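You operate a simulated robot arm through the tools that you are given. There is no shell and no other tool. Be economical: measure what you need, move in short steps, check, and stop when the job is done.

You are at the controls of a simulated two-armed robot. One attempt, no reset.

JOB
Change the die in the green holder for the 7.5 die.
Fine: hold the holder steady for each turn of its knob; old die in pocket 2, knob tight. Set down upright: round die.

Only the result counts: the job must be done as asked and must still hold three seconds after the hand-in. Knocking over, shifting, dropping, spilling or breaking anything else fails it.

ROBOT AND FRAMES
Two 7-joint arms with two-finger parallel grippers on one trunk, on a base that drives. Base frame: it is fixed to the floor where the robot stands at the start and does not move with it; the origin is under the middle of the robot, x ahead of it, y to its left, z up; the surface under the hand at the start is at about z = 0.86. Lengths are in m, angles in degrees, forces in N, time in s.
The left shoulder is at the start at [0.07, 0.163, 1.27], the right one opposite. With the tool pointing down near the work surface each hand reaches from about 0.36 to 0.88 m from the robot's upright axis, wherever it stands, measured 20 degrees to its own side. Places, roughly: pocket two of the bench die tray [0.7, 0, 0.9]; seat of the green die holder [0.5, 0.2, 0.9]. Payload 3.43 kg a hand.
The tool frame of a hand sits at the grasp point between the pads (the TCP): z along the fingers, y along the line on which they close. The tips reach 0.034 m beyond it. The gripper opens to 0.128 m. The fingers are 0.024 m wide and 0.012 m thick; the gripper's body (0.048 by 0.13 m) begins 0.096 m behind the TCP.
Orientation is that of the tool frame in the base frame, as a unit quaternion [w, x, y, z]. With the fingers straight down and closing along the base's y, the tool's x points along the base's -x, its y along +y and its z along -z.

CONTROLS
- The arms move only by the tool step_arm. It takes "left_moves", "right_moves" or both (then of equal length, played together; a hand with none holds still); each is a list of rows, each an object (a shift or turn left out is 0, a gripper value left out holds the last) with "jaw": the closure in counts, from 0 (fully open) to 255 (shut); "xyz": the shift along the tool's x, y, z in m, a list of three; "delta_rot": the turn, a rotation vector about the tool's x, y, z in degrees, a list of three. In form: [{"jaw": jaw, "xyz": [tx, ty, tz], "delta_rot": [wx, wy, wz]}, ...]. A call has 1 to 20 rows; each row is the pose to reach, as a shift and turn from the pose commanded when the call began, along the tool's axes at that moment. Rows are played at 5 a second. More than 0.05 m and 8.6 degrees between two rows, or a gripper value outside its range, and nothing of the call is played. Where a pose cannot be reached the arm comes as near as it can. A force on the tool above 80 N (or 10 N above the force at the start of the call, whichever is more), or a blocked arm, ends the call early, and 0.2 s more pass. The fingers move at their own pace (about 0.153 m/s each) and stop on an object; they squeeze with about 27 N. The grip force told is the motor's: it shows also when the fingers shut on nothing. Time passes only in rows, and 0.2 s behind the last, so rows that repeat a pose let the fingers close. It gives the time, the measured TCP pose, the force on the tool (base axes), the opening and the grip force at its end, in the units of the frame above (readings bear some noise), with the torque about the TCP (base axes, N m) and any sound that the robot's microphone picked up.
- Cameras (640 x 400 px; columns grow to the right, rows downward): "scene" is now at [0.1328, 0.01, 1.4849]; the picture's right is [0.11, -0.99, 0.00], its down [-0.69, -0.08, -0.72] and it looks along [0.71, 0.08, -0.70] (base axes); focal length 258 px, centre (320, 200). "left" rides on the left gripper at [0.076, 0.011, -0.16] in its tool frame; the picture's right is [-0.15, 0.99, 0.00], its down [-0.88, -0.13, -0.46] and it looks along [-0.45, -0.07, 0.89] (tool axes); focal length 234 px, centre (320, 200). "right" rides on the right gripper at [0.076, -0.011, -0.16] in its tool frame; the picture's right is [0.15, 0.99, 0.00], its down [-0.88, 0.13, -0.46] and it looks along [-0.45, 0.07, 0.89] (tool axes); focal length 234 px, centre (320, 200). There is no depth. A picture from a camera that has moved, and an enlarged one, comes with that camera's place and axes in the base frame and with its lens.
- camera(camera): a new picture of that camera. The clock stands still meanwhile.
- slide_trunk(by): slides the trunk up (or, below 0, down) by that many m; the arms and the scene camera ride with it, the base frame stays. It gives what a move gives, with no picture.
- steer(legs): drives the robot by 1 to 6 legs, each [ahead, left, turn to the left] in m, m and degrees, along the robot's own axes; the way and the turn of a leg run together, so that a leg with both is an arc; at most 1.5 m and 180 degrees a leg. The arms and the cameras ride along, it lands a little off, and it stops where it bumps. It gives what a move gives.
- head_to(pan, tilt): turns the head with the scene camera to pan (to the left, within 86 degrees either way) and tilt (down, from -29 to 69), counted from straight ahead of the robot. It gives what a move gives.
- enlarge(camera, box): a new picture of the part [left, top, right, bottom] of that camera's present view, enlarged. The clock stands still meanwhile.
- sign_off(): hands the job in; it is judged then, once.

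Go step by step. Nothing tells you exact positions but the pictures and the camera data: compare them with the known pose of the tool, close in by small moves and look again before you grip or let go. The budget is 120 turns and 100 pictures, counting those below and the enlarged ones. Unless the task says otherwise, let go and move clear before handing in, and close with one line.

The tools are called after "Call:" as a command line: name --argument value ..., lists and objects as JSON in quotes. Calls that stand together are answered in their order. step_arm: Moves the arms, as the interface text tells. Its arguments: {"type":"object","properties":{"left_moves":{"type":"array"},"right_moves":{"type":"array"}},"required":[]} The other tools are called the same way: slide_trunk (by) slides the trunk up or down; steer (legs) drives the base; head_to (pan, tilt) turns the head that bears the scene camera; camera (camera) takes a picture; enlarge (camera, box) takes an enlarged picture of a part of a camera's view; sign_off () hands the job in.

At the start:

```text
time: 0.0
left_position: [0.404, 0.1784, 1.2368]
left_orientation: [0.0, 0.0, 1.0, 0.0]
left_ft_force: [-0.6, -0.6, -0.4]
left_wrist_torque: [0.01, 0.0, -0.02]
left_width: 0.1281
left_grip_force: 0.0
right_position: [0.5038, -0.1332, 1.1751]
right_orientation: [0.0, 0.002, 1.0, 0.001]
right_ft_force: [0.5, -0.2, 0.1]
right_wrist_torque: [0.0, 0.01, 0.03]
right_width: 0.1278
right_grip_force: 0.1
trunk travel left (down, up): [-0.75, 0.19]
robot x, y, heading: [0.0016, 0.0007, -0.0]
head pan, tilt: [6.3, 44.1]
```

scene: 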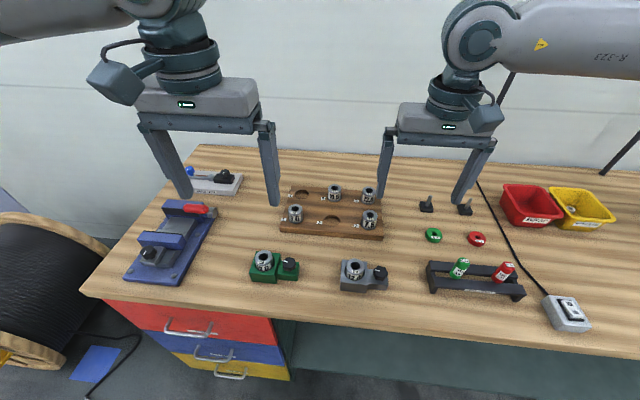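
right: 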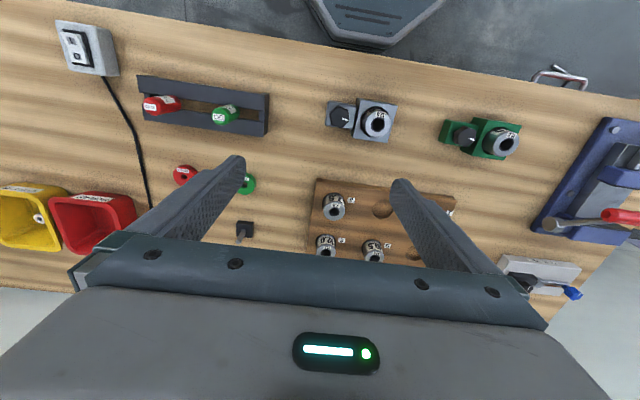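
left: 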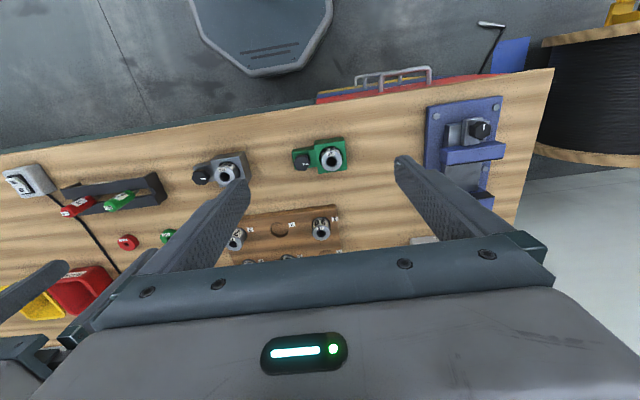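

I see a green holder at left-center with a die and a black knob, and a wooden tray behind with six pockets. I'll enlarge the views to read labels.

Call:
enlarge --camera "scene" --box '[270, 170, 400, 250]'

Call:
enlarge --camera "scene" --box '[235, 235, 395, 300]'

Call:
enlarge --camera "right" --box '[300, 170, 470, 270]'

```text
4.92 times, centred on (335, 210) of scene
camera zoom: at [0.1328, 0.01, 1.4849], right [0.11, -0.99, 0.0], down [-0.69, -0.08, -0.72], along [0.71, 0.08, -0.7], focal length 1270 px, centre (246, 151)
```

zoom: 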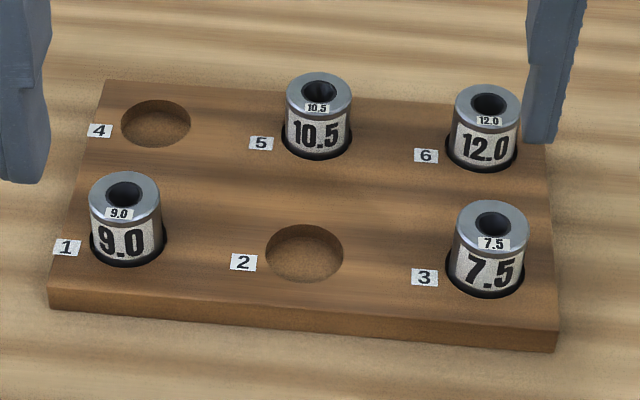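

```text
4.00 times, centred on (315, 268) of scene
camera zoom: at [0.1328, 0.01, 1.4849], right [0.11, -0.99, 0.0], down [-0.69, -0.08, -0.72], along [0.71, 0.08, -0.7], focal length 1032 px, centre (340, -70)
```

zoom: 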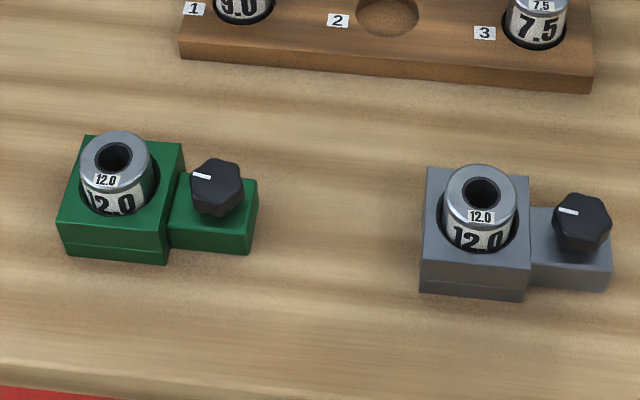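

```text
3.76 times, centred on (385, 220) of right
camera zoom: at [0.4272, -0.1446, 1.3364], right [-0.15, 0.99, 0.0], down [0.88, 0.13, 0.46], along [0.45, 0.07, -0.89], focal length 882 px, centre (75, 125)
```

zoom: 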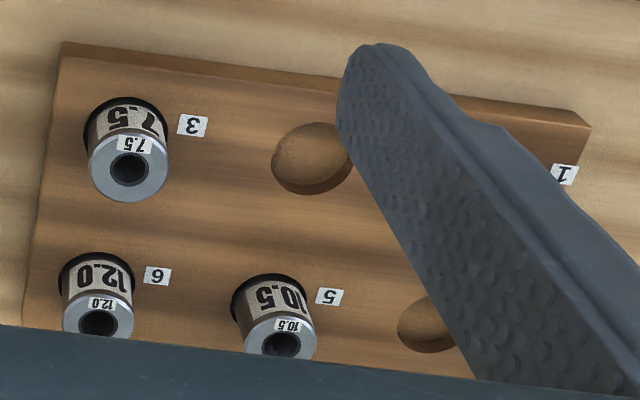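

The 7.5 die is in pocket 3, pocket 2 is empty, and the green holder carries a 12.0 die. I'll look closer at the holder from the wrist cameras for yaw and heights.

Call:
enlarge --camera "left" --box '[270, 120, 370, 182]'

Call:
enlarge --camera "right" --box '[430, 105, 530, 167]'

Call:
enlarge --camera "scene" --box '[240, 242, 310, 286]'

```text
6.40 times, centred on (320, 151) of left
camera zoom: at [0.3274, 0.188, 1.3974], right [0.15, 0.99, 0.0], down [0.88, -0.13, 0.46], along [0.45, -0.07, -0.89], focal length 1499 px, centre (320, 514)
```

zoom: 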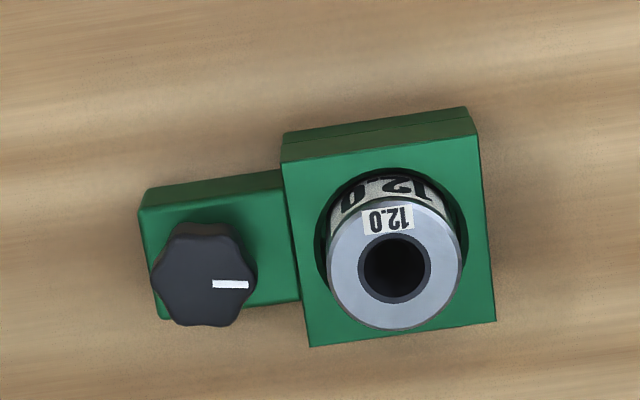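

```text
6.40 times, centred on (480, 136) of right
camera zoom: at [0.4272, -0.1446, 1.3364], right [-0.15, 0.99, 0.0], down [0.88, 0.13, 0.46], along [0.45, 0.07, -0.89], focal length 1499 px, centre (-704, 610)
```

zoom: 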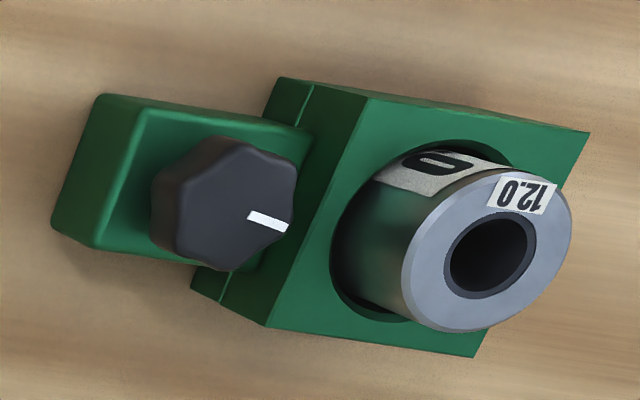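

```text
9.09 times, centred on (275, 264) of scene
camera zoom: at [0.1328, 0.01, 1.4849], right [0.11, -0.99, 0.0], down [-0.69, -0.08, -0.72], along [0.71, 0.08, -0.7], focal length 2346 px, centre (729, -382)
```

zoom: 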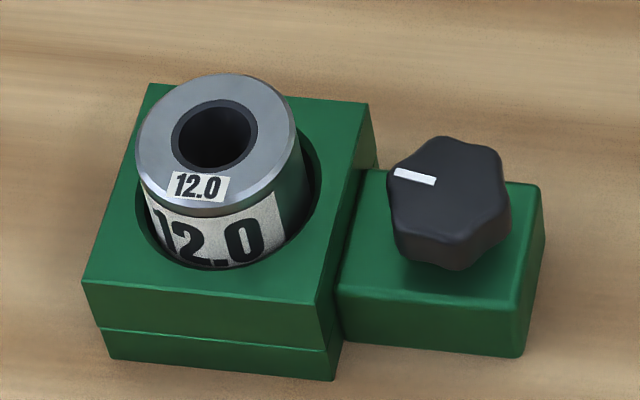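

The holder block measures about x 0.444–0.507, y 0.157–0.221 and top z≈0.913, aligned with the axes. The knob is at about (0.473, 0.126) with its top near 0.93, and the die at (0.476, 0.189) with its top near 0.938. I'll shift the base left a little so both hands reach the holder comfortably, then start orienting the hands.

Call:
steer --legs '[[0, 0.12, 0]]'

```text
time: 1.2
left_position: [0.4042, 0.2963, 1.2386]
left_orientation: [0.0, -0.001, 1.0, 0.001]
left_ft_force: [-0.2, 0.1, -0.1]
left_wrist_torque: [0.01, 0.02, 0.03]
left_width: 0.1282
left_grip_force: 0.1
right_position: [0.5036, -0.0155, 1.1775]
right_orientation: [0.0, -0.001, 1.0, 0.001]
right_ft_force: [0.3, -0.1, 0.4]
right_wrist_torque: [-0.06, 0.0, -0.01]
right_width: 0.1282
right_grip_force: 0.0
trunk travel left (down, up): [-0.75, 0.19]
robot x, y, heading: [-0.0003, 0.1161, 0.2]
head pan, tilt: [6.3, 44.1]
```

The base moved 0.115 m left. Now I rotate both hands 90° so their fingers close along x, with the cameras facing outward.

Call:
step_arm --left_moves '[{"delta_rot": [0, 0, 8.5]}, {"delta_rot": [0, 0, 17]}, {"delta_rot": [0, 0, 25.5]}, {"delta_rot": [0, 0, 34]}, {"delta_rot": [0, 0, 42.5]}, {"delta_rot": [0, 0, 51]}, {"delta_rot": [0, 0, 59.5]}, {"delta_rot": [0, 0, 68]}, {"delta_rot": [0, 0, 76]}, {"delta_rot": [0, 0, 84]}, {"delta_rot": [0, 0, 90]}]' --right_moves '[{"delta_rot": [0, 0, -8.5]}, {"delta_rot": [0, 0, -17]}, {"delta_rot": [0, 0, -25.5]}, {"delta_rot": [0, 0, -34]}, {"delta_rot": [0, 0, -42.5]}, {"delta_rot": [0, 0, -51]}, {"delta_rot": [0, 0, -59.5]}, {"delta_rot": [0, 0, -68]}, {"delta_rot": [0, 0, -76]}, {"delta_rot": [0, 0, -84]}, {"delta_rot": [0, 0, -90]}]'

```text
time: 3.6
left_position: [0.4034, 0.2981, 1.238]
left_orientation: [0.0, 0.708, 0.706, 0.0]
left_ft_force: [0.8, -0.1, -0.5]
left_wrist_torque: [-0.03, -0.03, 0.01]
left_width: 0.128
left_grip_force: 0.1
right_position: [0.4558, 0.0092, 1.1785]
right_orientation: [0.0, -0.706, 0.708, -0.001]
right_ft_force: [0.8, 0.1, -0.4]
right_wrist_torque: [0.01, -0.01, -0.02]
right_width: 0.1281
right_grip_force: 0.2
right hand out of reach, approached as far as the arm can: row 10, 11
trunk travel left (down, up): [-0.75, 0.19]
robot x, y, heading: [-0.0011, 0.1175, 0.3]
head pan, tilt: [6.3, 44.1]
```

The right wrist hits its limit near −85°, so I'll use a yaw range around 0 for that hand. Now I tilt the left hand 40° and take it to a pre-grasp point up and left of the holder, while the right hand goes back to yaw 0 and away from it.

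Call:
step_arm --left_moves '[{"xyz": [0, 0.01, 0.03], "delta_rot": [0, -7, 0]}, {"xyz": [0, 0.024, 0.065], "delta_rot": [0, -14, 0]}, {"xyz": [0, 0.036, 0.1], "delta_rot": [0, -21, 0]}, {"xyz": [0, 0.048, 0.135], "delta_rot": [0, -28, 0]}, {"xyz": [0, 0.06, 0.17], "delta_rot": [0, -34, 0]}, {"xyz": [0, 0.072, 0.2], "delta_rot": [0, -40, 0]}]' --right_moves '[{"delta_rot": [0, 0, 8]}, {"delta_rot": [0, 0, 16]}, {"delta_rot": [0, 0, 24]}, {"delta_rot": [0, 0, 32]}, {"delta_rot": [0, 0, 40]}, {"delta_rot": [0, 0, 48]}]'

Call:
camera --camera "left"

Call:
camera --camera "scene"

```text
time: 5.0
left_position: [0.4766, 0.2997, 1.0385]
left_orientation: [0.243, 0.664, 0.665, -0.242]
left_ft_force: [0.8, -0.1, -0.1]
left_wrist_torque: [-0.03, 0.01, 0.0]
left_width: 0.1279
left_grip_force: 0.1
right_position: [0.4565, 0.008, 1.1778]
right_orientation: [-0.001, -0.358, 0.934, -0.001]
right_ft_force: [0.3, -0.1, 0.2]
right_wrist_torque: [0.02, 0.02, 0.01]
right_width: 0.1282
right_grip_force: 0.0
trunk travel left (down, up): [-0.75, 0.19]
robot x, y, heading: [-0.0047, 0.1196, 0.0]
head pan, tilt: [6.3, 44.1]
```

```text
90 pictures are left
camera left: at [0.4871, 0.4596, 1.1107], right [0.99, -0.11, 0.1], down [-0.13, -0.38, 0.92], along [-0.07, -0.92, -0.39], focal length 234 px, centre (320, 200)
```

left: 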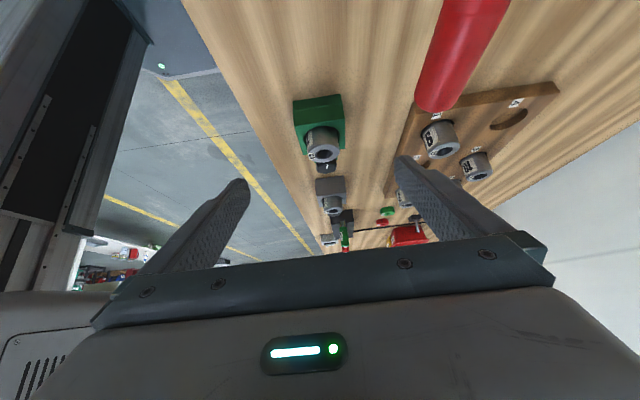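

```text
89 pictures are left
camera scene: at [0.133, 0.1297, 1.4849], right [0.11, -0.99, 0.0], down [-0.69, -0.08, -0.72], along [0.71, 0.08, -0.7], focal length 258 px, centre (320, 200)
```

scene: 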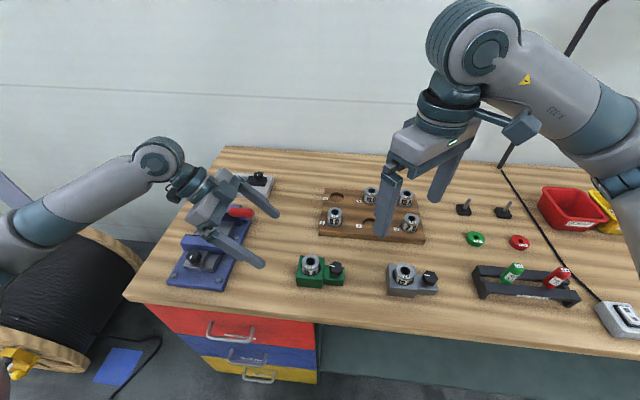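

The vise's red handle sticks up near x≈0.545, y≈0.34, z≈1.02, close to where the left hand would go. I'll measure it before descending.

Call:
enlarge --camera "scene" --box '[170, 150, 290, 225]'

Call:
enlarge --camera "left" --box '[280, 0, 560, 175]'

Call:
camera --camera "right"

```text
5.33 times, centred on (230, 188) of scene
camera zoom: at [0.133, 0.1297, 1.4849], right [0.11, -0.99, 0.0], down [-0.69, -0.08, -0.72], along [0.71, 0.08, -0.7], focal length 1376 px, centre (800, 267)
```

zoom: 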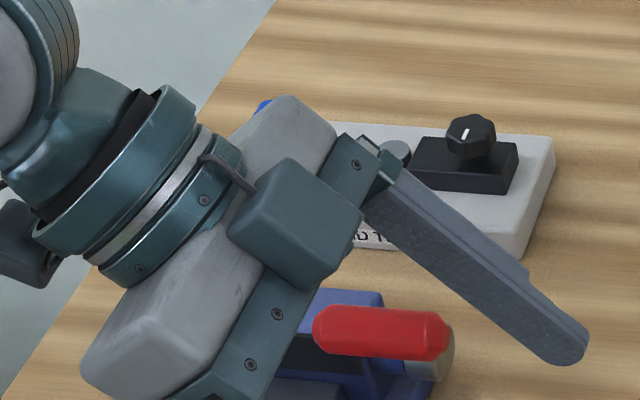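

```text
2.29 times, centred on (420, 88) of left
camera zoom: at [0.4871, 0.4596, 1.1107], right [0.99, -0.11, 0.1], down [-0.13, -0.38, 0.92], along [-0.07, -0.92, -0.39], focal length 535 px, centre (91, 457)
```

zoom: 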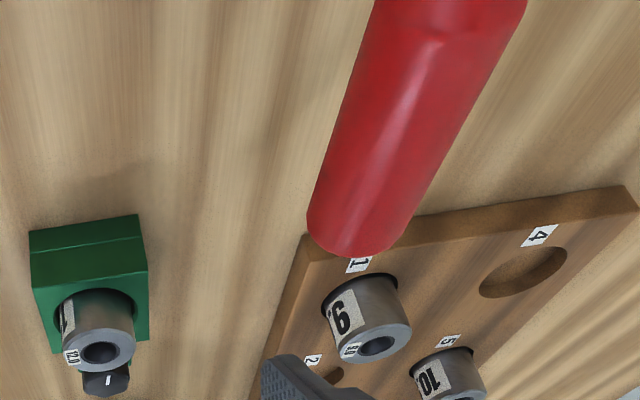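

```text
86 pictures are left
camera right: at [0.4062, -0.0504, 1.3371], right [-0.77, 0.64, 0.0], down [0.57, 0.68, 0.46], along [0.29, 0.35, -0.89], focal length 234 px, centre (320, 200)
```

right: 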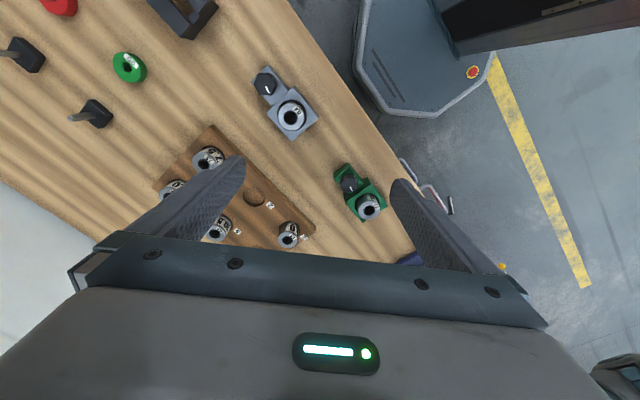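

Handle tip is at about (0.555, 0.343, 1.01). I'll use a steeper 25° tilt for the left hand so that it stays clear, and narrow the jaw.

Call:
step_arm --left_moves '[{"jaw": 60, "xyz": [0, 0, 0], "delta_rot": [0, 7.5, 0]}, {"jaw": 70, "xyz": [-0.003, 0, 0.03], "delta_rot": [0, 15, 0]}, {"jaw": 70, "xyz": [-0.0077, -0.001, 0.062], "delta_rot": [0, 15, 0]}, {"jaw": 70, "xyz": [-0.0077, -0.001, 0.062], "delta_rot": [0, 15, 0]}]'

Call:
camera --camera "scene"

Call:
camera --camera "left"

```text
time: 6.0
left_position: [0.4722, 0.2528, 0.9953]
left_orientation: [0.153, 0.689, 0.692, -0.152]
left_ft_force: [-0.3, -0.2, 0.4]
left_wrist_torque: [-0.03, 0.0, 0.03]
left_width: 0.0928
left_grip_force: 0.0
right_position: [0.4564, 0.0076, 1.1781]
right_orientation: [0.0, -0.359, 0.933, -0.001]
right_ft_force: [-0.1, -0.5, 0.4]
right_wrist_torque: [-0.01, -0.01, 0.0]
right_width: 0.1281
right_grip_force: 0.1
trunk travel left (down, up): [-0.75, 0.19]
robot x, y, heading: [-0.0027, 0.1179, 0.1]
head pan, tilt: [6.3, 44.1]
```

```text
85 pictures are left
camera scene: at [0.1324, 0.1293, 1.4849], right [0.11, -0.99, 0.0], down [-0.69, -0.08, -0.72], along [0.71, 0.08, -0.7], focal length 258 px, centre (320, 200)
```

scene: 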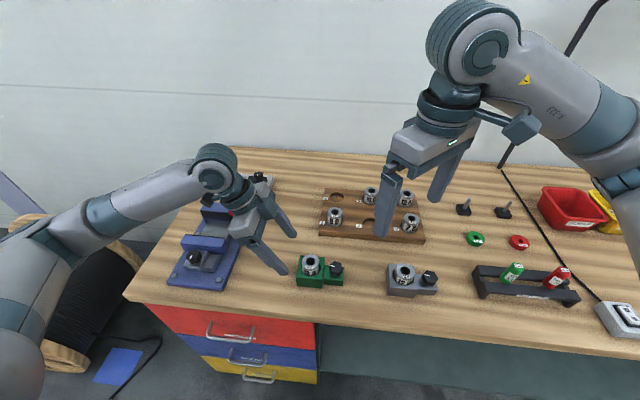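

```text
84 pictures are left
camera left: at [0.4838, 0.3872, 1.1074], right [0.99, -0.13, 0.06], down [-0.13, -0.61, 0.78], along [-0.07, -0.78, -0.62], focal length 234 px, centre (320, 200)
```

left: 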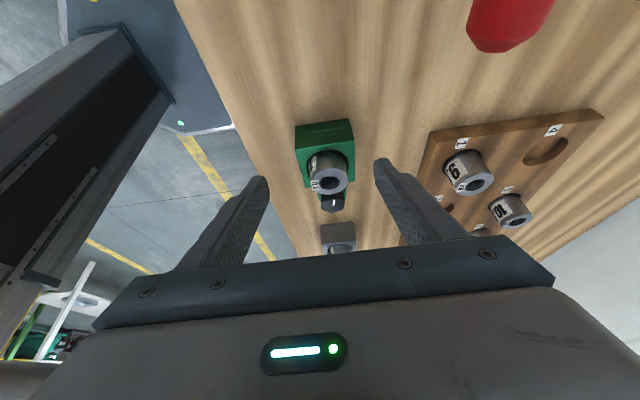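

The left hand lines up with the block. I advance it most of the way and check.

Call:
step_arm --left_moves '[{"xyz": [0, 0.0033, 0.03]}, {"xyz": [0.001, 0.0033, 0.06]}, {"xyz": [0.001, 0.0033, 0.075]}, {"xyz": [0.001, 0.0033, 0.075]}]'

Call:
enlarge --camera "scene" --box '[220, 200, 360, 290]'

Call:
enlarge --camera "left" --box '[220, 100, 460, 250]'

```text
time: 7.0
left_position: [0.4788, 0.2196, 0.9261]
left_orientation: [0.153, 0.69, 0.691, -0.152]
left_ft_force: [0.8, -0.6, 0.1]
left_wrist_torque: [0.03, -0.03, 0.04]
left_width: 0.0927
left_grip_force: 0.1
right_position: [0.4563, 0.0077, 1.1778]
right_orientation: [-0.001, -0.358, 0.934, 0.0]
right_ft_force: [-0.2, -0.1, -0.6]
right_wrist_torque: [0.02, 0.06, -0.02]
right_width: 0.1281
right_grip_force: 0.0
trunk travel left (down, up): [-0.75, 0.19]
robot x, y, heading: [0.0025, 0.1213, 0.4]
head pan, tilt: [6.3, 44.1]
```

```text
4.44 times, centred on (290, 245) of scene
camera zoom: at [0.1327, 0.129, 1.4849], right [0.11, -0.99, 0.0], down [-0.69, -0.08, -0.72], along [0.71, 0.08, -0.7], focal length 1147 px, centre (453, 0)
```

zoom: 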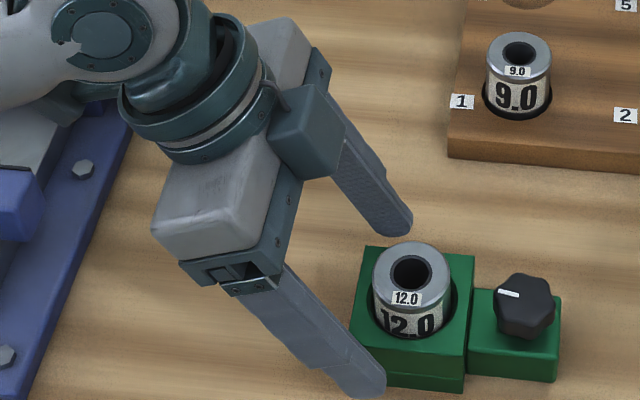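

```text
2.67 times, centred on (340, 175) of left
camera zoom: at [0.4893, 0.3549, 1.039], right [0.99, -0.13, 0.06], down [-0.13, -0.61, 0.79], along [-0.07, -0.79, -0.62], focal length 624 px, centre (267, 267)
```

zoom: 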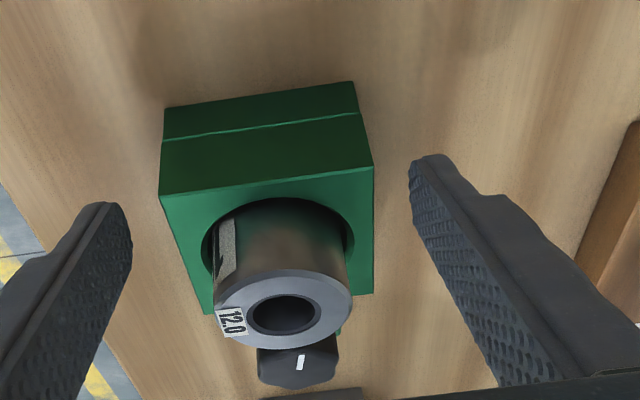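

Alignment looks centred. Advance the last 22 mm, then close the left jaw gently to hold the block.

Call:
step_arm --left_moves '[{"xyz": [0, 0, 0.011]}, {"xyz": [0, 0, 0.022]}, {"xyz": [0, 0, 0.022], "jaw": 105}, {"xyz": [0, 0, 0.022], "jaw": 105}]'

Call:
enlarge --camera "scene" --box '[220, 200, 360, 290]'

Call:
enlarge --camera "left" --box '[220, 100, 460, 250]'

```text
time: 8.0
left_position: [0.4775, 0.2113, 0.9077]
left_orientation: [0.153, 0.69, 0.691, -0.153]
left_ft_force: [-0.2, 0.4, 0.8]
left_wrist_torque: [0.01, -0.03, 0.03]
left_width: 0.0752
left_grip_force: 0.0
right_position: [0.4559, 0.008, 1.1775]
right_orientation: [0.001, -0.358, 0.934, -0.001]
right_ft_force: [0.4, -0.1, 0.7]
right_wrist_torque: [-0.01, -0.01, -0.02]
right_width: 0.128
right_grip_force: 0.1
trunk travel left (down, up): [-0.75, 0.19]
robot x, y, heading: [0.0012, 0.1211, 0.2]
head pan, tilt: [6.3, 44.1]
```

```text
4.44 times, centred on (290, 245) of scene
camera zoom: at [0.1327, 0.1289, 1.4849], right [0.11, -0.99, 0.0], down [-0.69, -0.08, -0.72], along [0.71, 0.08, -0.7], focal length 1147 px, centre (453, 0)
```

zoom: 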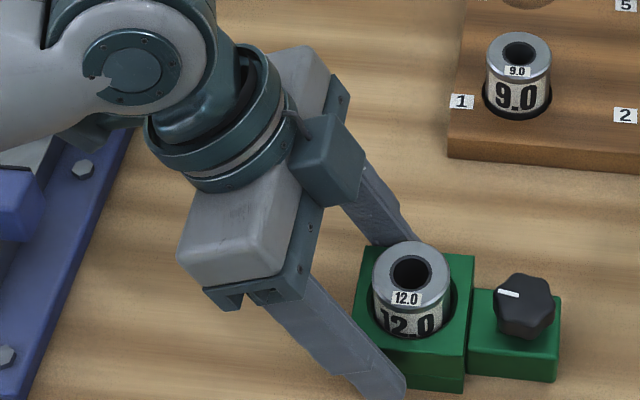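

```text
2.67 times, centred on (340, 175) of left
camera zoom: at [0.4882, 0.3458, 1.0199], right [0.99, -0.13, 0.06], down [-0.13, -0.61, 0.79], along [-0.07, -0.78, -0.62], focal length 624 px, centre (267, 267)
```

zoom: 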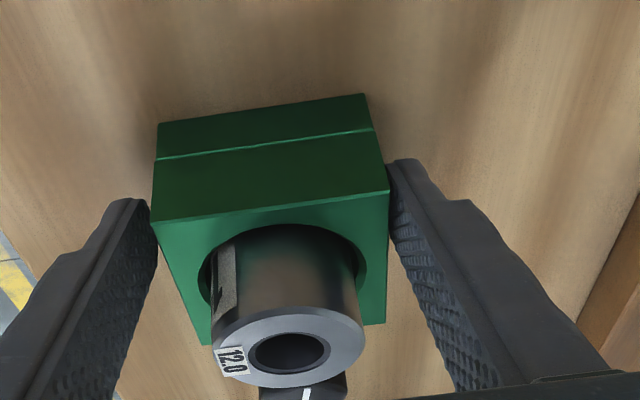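

Both pads are close to the faces with the opening at 0.075. I close slowly and watch the force for an off-centre contact.

Call:
step_arm --left_moves '[{"jaw": 112}, {"jaw": 118}, {"jaw": 122}, {"jaw": 122}]'

Call:
enlarge --camera "left" --box '[220, 100, 460, 250]'

```text
time: 9.0
left_position: [0.4782, 0.2106, 0.9075]
left_orientation: [0.154, 0.69, 0.691, -0.152]
left_ft_force: [3.9, 0.1, 1.1]
left_wrist_torque: [0.05, -0.11, 0.1]
left_width: 0.0691
left_grip_force: 2.6
right_position: [0.4564, 0.0071, 1.1774]
right_orientation: [0.0, -0.358, 0.934, -0.001]
right_ft_force: [-0.6, 0.3, -0.1]
right_wrist_torque: [0.02, -0.02, 0.04]
right_width: 0.1278
right_grip_force: 0.0
trunk travel left (down, up): [-0.75, 0.19]
robot x, y, heading: [0.0027, 0.1219, 0.1]
head pan, tilt: [6.3, 44.1]
```

```text
2.67 times, centred on (340, 175) of left
camera zoom: at [0.4888, 0.3459, 1.02], right [0.99, -0.13, 0.06], down [-0.13, -0.61, 0.79], along [-0.07, -0.78, -0.62], focal length 624 px, centre (267, 267)
```

zoom: 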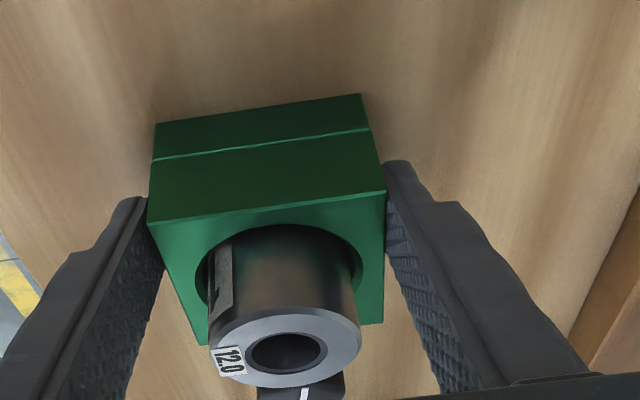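

The +x pad touches first, so I shift the hand 2 mm in +x and finish closing.

Call:
step_arm --left_moves '[{"xyz": [0, 0.0025, 0], "jaw": 122}, {"xyz": [0, 0.0025, 0], "jaw": 127}, {"xyz": [0, 0.0025, 0], "jaw": 132}, {"xyz": [0, 0.0025, 0], "jaw": 137}]'

Call:
enlarge --camera "left" --box '[220, 100, 460, 250]'

```text
time: 10.0
left_position: [0.4807, 0.2112, 0.9068]
left_orientation: [0.153, 0.69, 0.691, -0.154]
left_ft_force: [-1.0, -0.9, -0.3]
left_wrist_torque: [-0.07, 0.16, 0.13]
left_width: 0.0658
left_grip_force: 26.9
right_position: [0.4566, 0.0067, 1.1775]
right_orientation: [0.0, -0.359, 0.933, 0.0]
right_ft_force: [0.1, 0.8, 0.8]
right_wrist_torque: [0.0, 0.01, 0.01]
right_width: 0.1278
right_grip_force: 0.1
trunk travel left (down, up): [-0.75, 0.19]
robot x, y, heading: [0.0032, 0.1216, 0.3]
head pan, tilt: [6.3, 44.1]
```

```text
2.67 times, centred on (340, 175) of left
camera zoom: at [0.4906, 0.3459, 1.0198], right [0.99, -0.13, 0.06], down [-0.13, -0.61, 0.79], along [-0.07, -0.78, -0.62], focal length 624 px, centre (267, 267)
```

zoom: 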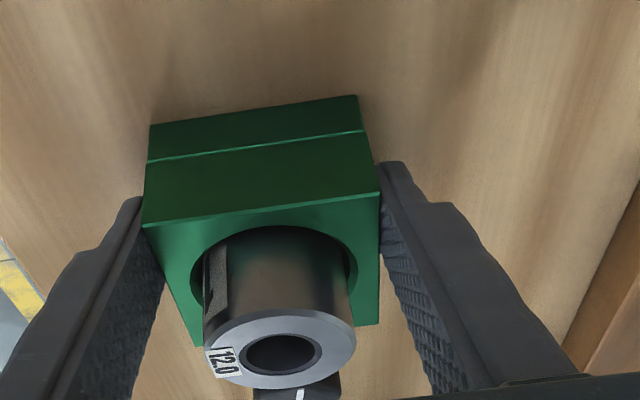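

The block is held at 27 N. Now I measure the knob again and rotate the right hand to about +60° yaw, ready for a counter-clockwise stroke.

Call:
step_arm --right_moves '[{"delta_rot": [0, 0, 8.5]}, {"delta_rot": [0, 0, 17]}, {"delta_rot": [0, 0, 25.5]}, {"delta_rot": [0, 0, 34]}, {"delta_rot": [0, 0, 42]}, {"delta_rot": [0, 0, 50]}, {"delta_rot": [0, 0, 58.5]}, {"delta_rot": [0, 0, 67]}, {"delta_rot": [0, 0, 75.5]}, {"delta_rot": [0, 0, 84]}, {"delta_rot": [0, 0, 92]}, {"delta_rot": [0, 0, 100]}]'

Call:
enlarge --camera "scene" --box '[280, 240, 360, 290]'

Call:
camera --camera "right"

```text
time: 12.6
left_position: [0.4798, 0.2115, 0.906]
left_orientation: [0.154, 0.689, 0.692, -0.152]
left_ft_force: [-1.8, -0.3, -0.1]
left_wrist_torque: [0.15, 0.0, -0.05]
left_width: 0.0661
left_grip_force: 27.5
right_position: [0.4575, 0.0086, 1.1769]
right_orientation: [-0.001, 0.486, 0.874, 0.0]
right_ft_force: [-0.9, -0.1, -0.6]
right_wrist_torque: [0.02, 0.03, -0.05]
right_width: 0.1279
right_grip_force: 0.0
trunk travel left (down, up): [-0.75, 0.19]
robot x, y, heading: [0.0, 0.115, 0.2]
head pan, tilt: [6.3, 44.1]
```

```text
8.00 times, centred on (320, 265) of scene
camera zoom: at [0.1331, 0.129, 1.4848], right [0.11, -0.99, 0.0], down [-0.69, -0.08, -0.72], along [0.71, 0.08, -0.7], focal length 2064 px, centre (320, -320)
```

zoom: 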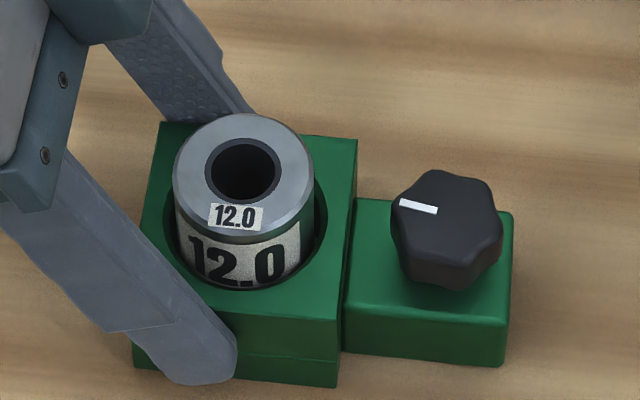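

```text
76 pictures are left
camera right: at [0.4063, 0.0667, 1.3365], right [0.76, 0.65, 0.0], down [0.58, -0.68, 0.46], along [0.29, -0.35, -0.89], focal length 234 px, centre (320, 200)
```

right: 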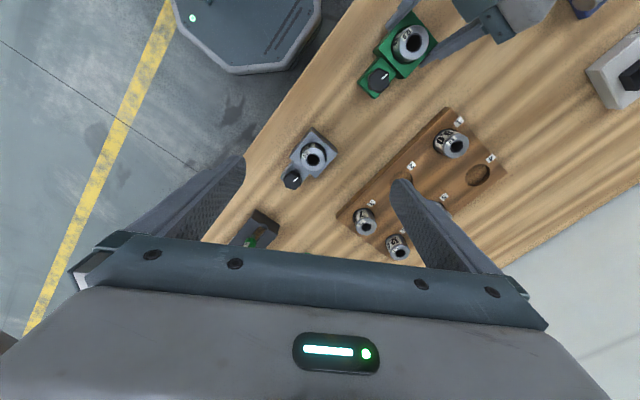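

The knob is at about (0.4735, 0.127), top ≈0.93. I'll bring the right hand above it with the jaw narrowed to 0.06.

Call:
step_arm --right_moves '[{"xyz": [0.03, 0.025, 0.02], "jaw": 135}, {"xyz": [0.06, 0.05, 0.04], "jaw": 135}, {"xyz": [0.0921, 0.0761, 0.06], "jaw": 135}, {"xyz": [0.0921, 0.0761, 0.1], "jaw": 135}, {"xyz": [0.0921, 0.0761, 0.147], "jaw": 135}, {"xyz": [0.0921, 0.0761, 0.17], "jaw": 135}]'

Call:
camera --camera "right"

Call:
enlarge --camera "scene" --box '[220, 180, 412, 300]'

```text
time: 14.0
left_position: [0.4795, 0.2086, 0.9082]
left_orientation: [0.153, 0.689, 0.691, -0.153]
left_ft_force: [-0.1, 0.8, -0.3]
left_wrist_torque: [0.11, -0.15, -0.05]
left_width: 0.066
left_grip_force: 27.4
right_position: [0.4716, 0.1235, 1.0052]
right_orientation: [0.0, 0.485, 0.875, 0.001]
right_ft_force: [0.2, 0.8, -0.6]
right_wrist_torque: [0.01, 0.04, 0.02]
right_width: 0.0601
right_grip_force: 0.0
trunk travel left (down, up): [-0.75, 0.19]
robot x, y, heading: [-0.0037, 0.1222, -0.1]
head pan, tilt: [6.3, 44.1]
```

```text
75 pictures are left
camera right: at [0.421, 0.1827, 1.1651], right [0.76, 0.65, 0.0], down [0.58, -0.68, 0.46], along [0.3, -0.35, -0.89], focal length 234 px, centre (320, 200)
```

right: 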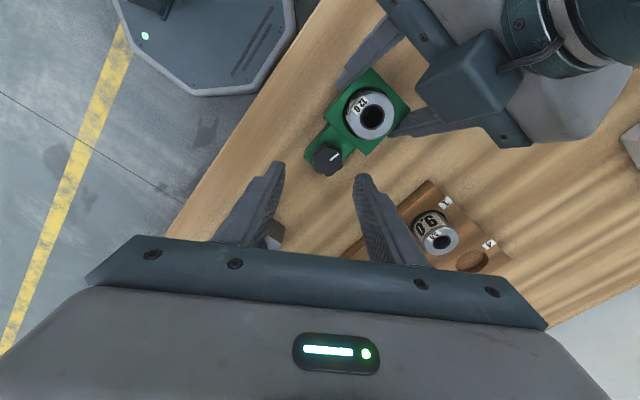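

```text
3.33 times, centred on (316, 240) of scene
camera zoom: at [0.1334, 0.1287, 1.4848], right [0.11, -0.99, 0.0], down [-0.69, -0.08, -0.72], along [0.71, 0.08, -0.7], focal length 860 px, centre (333, 67)
```

zoom: 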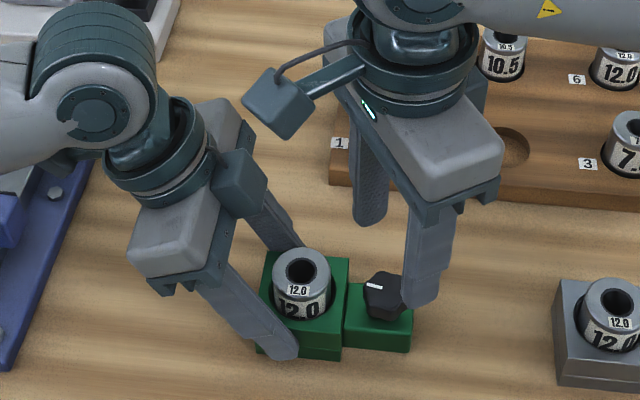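

Now a precise look at the knob relative to the right hand's axis.

Call:
enlarge --camera "right" --box '[260, 100, 420, 200]'

```text
4.00 times, centred on (340, 150) of right
camera zoom: at [0.421, 0.1827, 1.1651], right [0.76, 0.65, 0.0], down [0.58, -0.68, 0.46], along [0.3, -0.35, -0.89], focal length 937 px, centre (240, 400)
```

zoom: 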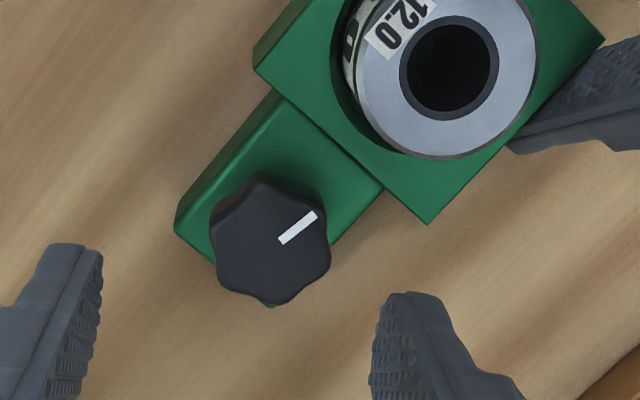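

The knob's lobes suggest a better grip 40° further round, which also lengthens the stroke. I rotate the right hand by +40° and shift onto the knob axis.

Call:
step_arm --right_moves '[{"xyz": [0.0039, 0.0084, 0], "delta_rot": [0, 0, 8]}, {"xyz": [0.0039, 0.0084, 0], "delta_rot": [0, 0, 16]}, {"xyz": [0.0039, 0.0084, 0], "delta_rot": [0, 0, 24]}, {"xyz": [0.0039, 0.0084, 0], "delta_rot": [0, 0, 32]}, {"xyz": [0.0039, 0.0084, 0], "delta_rot": [0, 0, 40]}]'

Call:
enlarge --camera "right" --box '[260, 100, 420, 200]'

```text
time: 15.2
left_position: [0.4801, 0.2107, 0.9086]
left_orientation: [0.154, 0.69, 0.691, -0.153]
left_ft_force: [0.4, -1.2, 0.1]
left_wrist_torque: [0.28, -0.15, -0.04]
left_width: 0.066
left_grip_force: 27.1
right_position: [0.478, 0.1344, 1.0078]
right_orientation: [0.0, 0.756, 0.655, 0.0]
right_ft_force: [0.0, 0.2, 0.9]
right_wrist_torque: [-0.01, -0.05, 0.02]
right_width: 0.0607
right_grip_force: 0.1
trunk travel left (down, up): [-0.75, 0.19]
robot x, y, heading: [-0.0001, 0.1222, 0.0]
head pan, tilt: [6.3, 44.1]
```

```text
4.00 times, centred on (340, 150) of right
camera zoom: at [0.476, 0.2104, 1.1666], right [1.0, 0.0, 0.0], down [0.0, -0.89, 0.46], along [0.0, -0.46, -0.89], focal length 937 px, centre (240, 400)
```

zoom: 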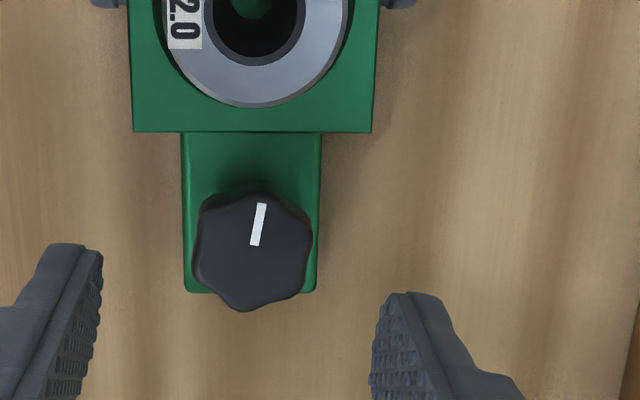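

The hand is well aligned apart from a 3.7 mm shift along x. I correct it, descend around the knob and look.

Call:
step_arm --right_moves '[{"xyz": [0.0005, 0.0037, 0]}, {"xyz": [0.0005, 0.0037, 0.02]}, {"xyz": [0.0005, 0.0037, 0.04]}, {"xyz": [0.0005, 0.0037, 0.05]}, {"xyz": [0.0005, 0.0037, 0.06]}, {"xyz": [0.0005, 0.0037, 0.06]}]'

Call:
enlarge --camera "right" --box '[240, 80, 400, 200]'

Call:
enlarge --camera "scene" --box '[260, 220, 380, 295]'

```text
time: 16.6
left_position: [0.4813, 0.2105, 0.9076]
left_orientation: [0.153, 0.689, 0.691, -0.153]
left_ft_force: [0.1, -2.5, 0.1]
left_wrist_torque: [0.21, -0.15, -0.04]
left_width: 0.0657
left_grip_force: 27.1
right_position: [0.4816, 0.1352, 0.9485]
right_orientation: [-0.001, 0.754, 0.656, 0.0]
right_ft_force: [-0.7, -0.4, 0.8]
right_wrist_torque: [-0.01, -0.04, 0.02]
right_width: 0.0603
right_grip_force: 0.1
trunk travel left (down, up): [-0.75, 0.19]
robot x, y, heading: [-0.0032, 0.1197, -0.0]
head pan, tilt: [6.3, 44.1]
```

```text
3.33 times, centred on (320, 140) of right
camera zoom: at [0.4798, 0.212, 1.1069], right [1.0, 0.01, 0.0], down [0.01, -0.89, 0.46], along [0.0, -0.46, -0.89], focal length 781 px, centre (320, 400)
```

zoom: 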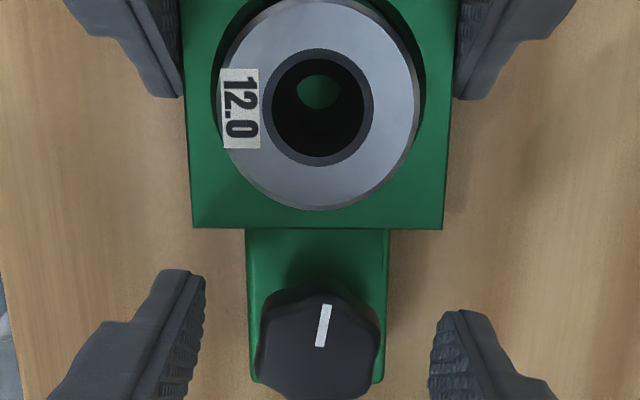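

```text
5.33 times, centred on (320, 258) of scene
camera zoom: at [0.1332, 0.1289, 1.4848], right [0.11, -0.99, 0.0], down [-0.69, -0.08, -0.72], along [0.71, 0.08, -0.7], focal length 1376 px, centre (320, -107)
```

zoom: 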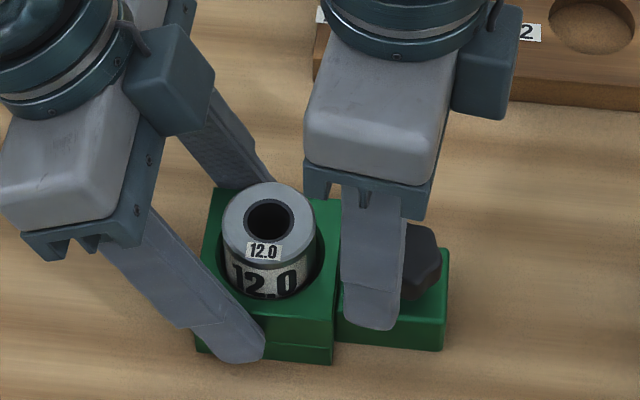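

The cross-check says the fingers sit about 5 mm too far in +y and the knob top is nearer 0.923. I correct that, go 6 mm lower and look once more.

Call:
step_arm --right_moves '[{"xyz": [-0.005, 0.0007, 0]}, {"xyz": [-0.005, 0.0007, 0.003]}, {"xyz": [-0.005, 0.0007, 0.006]}, {"xyz": [-0.005, 0.0007, 0.006]}]'

Call:
enlarge --camera "scene" --box '[280, 235, 360, 285]'

Call:
enlarge --camera "right" --box '[240, 100, 400, 220]'

```text
time: 17.6
left_position: [0.4792, 0.2103, 0.9067]
left_orientation: [0.153, 0.69, 0.691, -0.152]
left_ft_force: [-0.5, -0.2, 0.2]
left_wrist_torque: [0.09, -0.11, 0.05]
left_width: 0.0657
left_grip_force: 27.1
right_position: [0.4811, 0.1292, 0.9407]
right_orientation: [0.0, 0.755, 0.656, 0.0]
right_ft_force: [0.3, -0.4, 0.0]
right_wrist_torque: [-0.01, -0.02, 0.01]
right_width: 0.0602
right_grip_force: 0.1
trunk travel left (down, up): [-0.75, 0.19]
robot x, y, heading: [0.0007, 0.1181, 0.2]
head pan, tilt: [6.3, 44.1]
```

```text
8.00 times, centred on (320, 260) of scene
camera zoom: at [0.1332, 0.129, 1.4848], right [0.11, -0.99, 0.0], down [-0.69, -0.08, -0.72], along [0.71, 0.08, -0.7], focal length 2064 px, centre (320, -280)
```

zoom: 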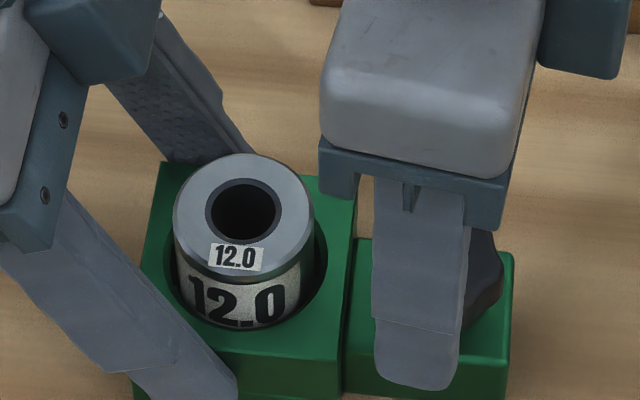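

```text
3.33 times, centred on (320, 160) of right
camera zoom: at [0.4792, 0.206, 1.1003], right [1.0, 0.01, 0.0], down [0.01, -0.89, 0.46], along [0.0, -0.46, -0.89], focal length 781 px, centre (320, 333)
```

zoom: 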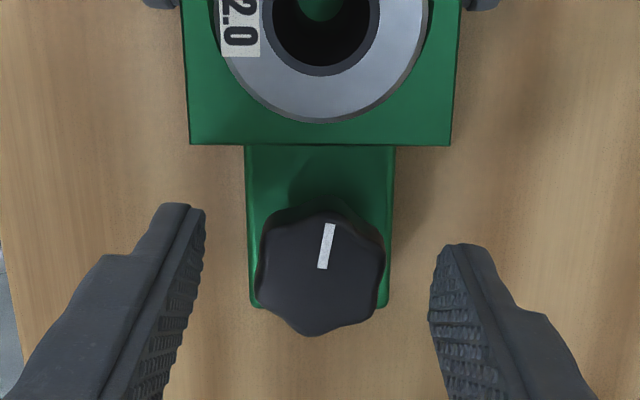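

The knob is centred between the right fingers. Close on it.

Call:
step_arm --right_moves '[{"jaw": 160}, {"jaw": 175}, {"jaw": 190}, {"jaw": 205}, {"jaw": 205}]'

Call:
enlarge --camera "right" --box '[240, 100, 400, 220]'

```text
time: 18.8
left_position: [0.4813, 0.2114, 0.906]
left_orientation: [0.152, 0.69, 0.69, -0.154]
left_ft_force: [-1.2, -0.4, 0.0]
left_wrist_torque: [0.08, 0.02, -0.09]
left_width: 0.066
left_grip_force: 27.3
right_position: [0.48, 0.1294, 0.9413]
right_orientation: [0.0, 0.755, 0.656, 0.0]
right_ft_force: [1.6, -2.2, 0.7]
right_wrist_torque: [-0.05, -0.15, 0.02]
right_width: 0.033
right_grip_force: 26.9
trunk travel left (down, up): [-0.75, 0.19]
robot x, y, heading: [0.0017, 0.117, 0.3]
head pan, tilt: [6.3, 44.1]
```

```text
3.33 times, centred on (320, 160) of right
camera zoom: at [0.4792, 0.2061, 1.1004], right [1.0, 0.01, 0.0], down [0.01, -0.89, 0.46], along [0.0, -0.46, -0.89], focal length 781 px, centre (320, 333)
```

zoom: 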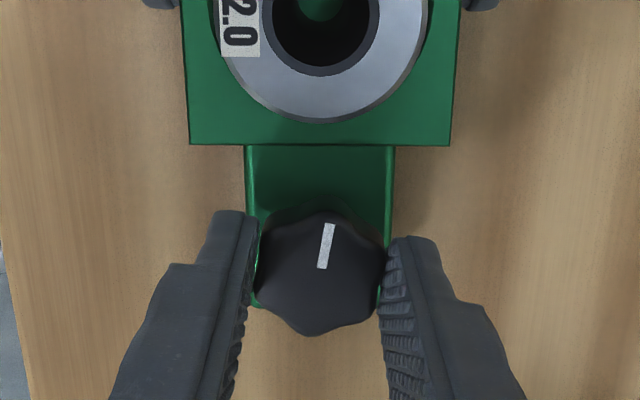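

Gripped at 0.033. Now turn counter-clockwise (negative about the tool's z) 40° and read torque and sound.

Call:
step_arm --right_moves '[{"jaw": 255, "delta_rot": [0, 0, -4]}, {"delta_rot": [0, 0, -10]}, {"delta_rot": [0, 0, -16]}, {"delta_rot": [0, 0, -24]}, {"delta_rot": [0, 0, -32]}, {"delta_rot": [0, 0, -40]}]'

Call:
enlarge --camera "right" --box '[240, 100, 400, 220]'

```text
time: 20.2
left_position: [0.4809, 0.2117, 0.9075]
left_orientation: [0.153, 0.69, 0.69, -0.153]
left_ft_force: [8.4, -2.8, -5.3]
left_wrist_torque: [0.16, 0.15, 0.69]
left_width: 0.0658
left_grip_force: 27.2
right_position: [0.4808, 0.1296, 0.9414]
right_orientation: [-0.001, 0.483, 0.876, 0.0]
right_ft_force: [-11.4, 0.3, 7.8]
right_wrist_torque: [-0.01, 0.16, -0.03]
right_width: 0.0331
right_grip_force: 27.0
trunk travel left (down, up): [-0.75, 0.19]
robot x, y, heading: [-0.0015, 0.1183, 0.4]
head pan, tilt: [6.3, 44.1]
```

```text
3.33 times, centred on (320, 160) of right
camera zoom: at [0.4295, 0.1874, 1.1005], right [0.76, 0.65, 0.0], down [0.58, -0.68, 0.45], along [0.3, -0.34, -0.89], focal length 781 px, centre (320, 333)
```

zoom: 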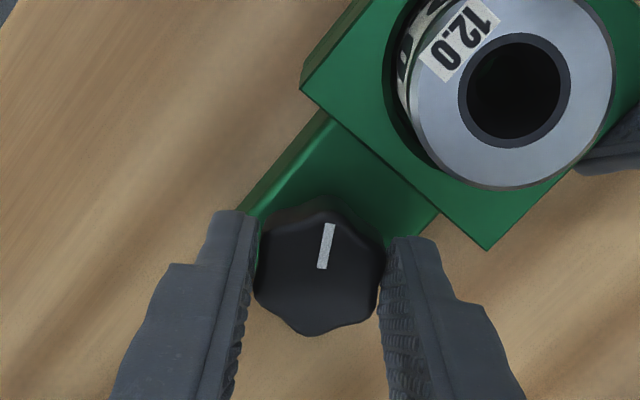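

The knob turns with the hand; side force built up to 11 N in −x and it pushes the hand up as it unscrews. I relieve that with a small shift and carry on turning.

Call:
step_arm --right_moves '[{"xyz": [0.0008, -0.0013, -0.001], "delta_rot": [0, 0, 0]}, {"xyz": [0.0008, -0.0013, -0.001], "delta_rot": [0, 0, -8]}, {"xyz": [0.0008, -0.0015, -0.001], "delta_rot": [0, 0, -16]}, {"xyz": [0.0008, -0.0015, -0.001], "delta_rot": [0, 0, -24]}, {"xyz": [0.0008, -0.0015, -0.001], "delta_rot": [0, 0, -32]}]'

```text
time: 21.4
left_position: [0.4811, 0.2107, 0.9084]
left_orientation: [0.153, 0.691, 0.69, -0.154]
left_ft_force: [4.1, -0.2, 5.1]
left_wrist_torque: [-0.7, 0.3, 0.27]
left_width: 0.066
left_grip_force: 27.4
right_position: [0.4799, 0.1274, 0.9419]
right_orientation: [0.0, 0.224, 0.975, 0.0]
right_ft_force: [-4.2, -0.3, -8.7]
right_wrist_torque: [-0.28, -0.12, -0.04]
right_width: 0.0329
right_grip_force: 26.8
trunk travel left (down, up): [-0.75, 0.19]
robot x, y, heading: [-0.0024, 0.1223, 0.1]
head pan, tilt: [6.3, 44.1]
```

Side force is better and the vertical force reversed, so I take back half a millimetre and continue turning.

Call:
step_arm --right_moves '[{"xyz": [0.0005, -0.0003, 0.0005], "delta_rot": [0, 0, -8]}, {"xyz": [0.0005, -0.0003, 0.0005], "delta_rot": [0, 0, -16]}, {"xyz": [0.0005, -0.0003, 0.0005], "delta_rot": [0, 0, -24]}, {"xyz": [0.0005, -0.0003, 0.0005], "delta_rot": [0, 0, -32]}, {"xyz": [0.0005, -0.0003, 0.0005], "delta_rot": [0, 0, -40]}, {"xyz": [0.0005, -0.0003, 0.0005], "delta_rot": [0, 0, -48]}]'

Call:
enlarge --camera "right" --box '[240, 100, 400, 220]'

Call:
enlarge --camera "scene" --box '[260, 220, 380, 295]'

```text
time: 22.8
left_position: [0.4807, 0.2105, 0.908]
left_orientation: [0.152, 0.69, 0.691, -0.152]
left_ft_force: [4.7, 11.0, 3.1]
left_wrist_torque: [0.72, -0.36, 0.41]
left_width: 0.066
left_grip_force: 27.0
right_position: [0.4795, 0.1258, 0.9419]
right_orientation: [0.0, -0.191, 0.982, -0.002]
right_ft_force: [0.5, -15.7, 3.4]
right_wrist_torque: [-0.56, -0.07, -0.5]
right_width: 0.0332
right_grip_force: 26.7
trunk travel left (down, up): [-0.75, 0.19]
robot x, y, heading: [0.0001, 0.1211, -0.0]
head pan, tilt: [6.3, 44.1]
```

```text
3.33 times, centred on (320, 160) of right
camera zoom: at [0.4121, 0.0888, 1.1018], right [-0.51, 0.86, 0.0], down [0.77, 0.45, 0.46], along [0.39, 0.23, -0.89], focal length 781 px, centre (320, 333)
```

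zoom: 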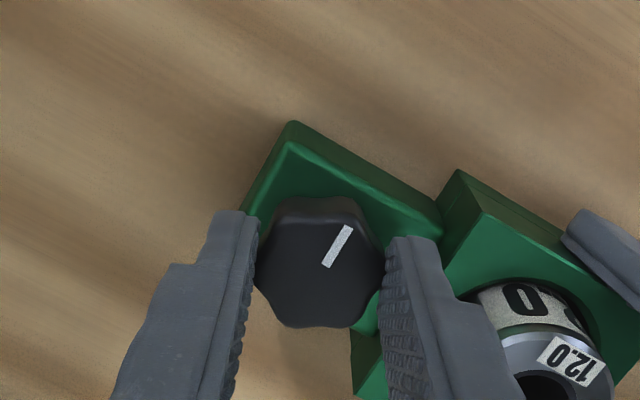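

```text
5.33 times, centred on (320, 258) of scene
camera zoom: at [0.1328, 0.128, 1.4851], right [0.11, -0.99, 0.0], down [-0.69, -0.08, -0.72], along [0.71, 0.08, -0.7], focal length 1376 px, centre (320, -107)
```

zoom: 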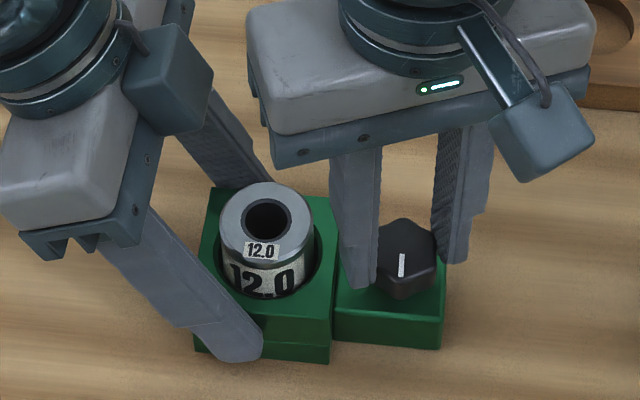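

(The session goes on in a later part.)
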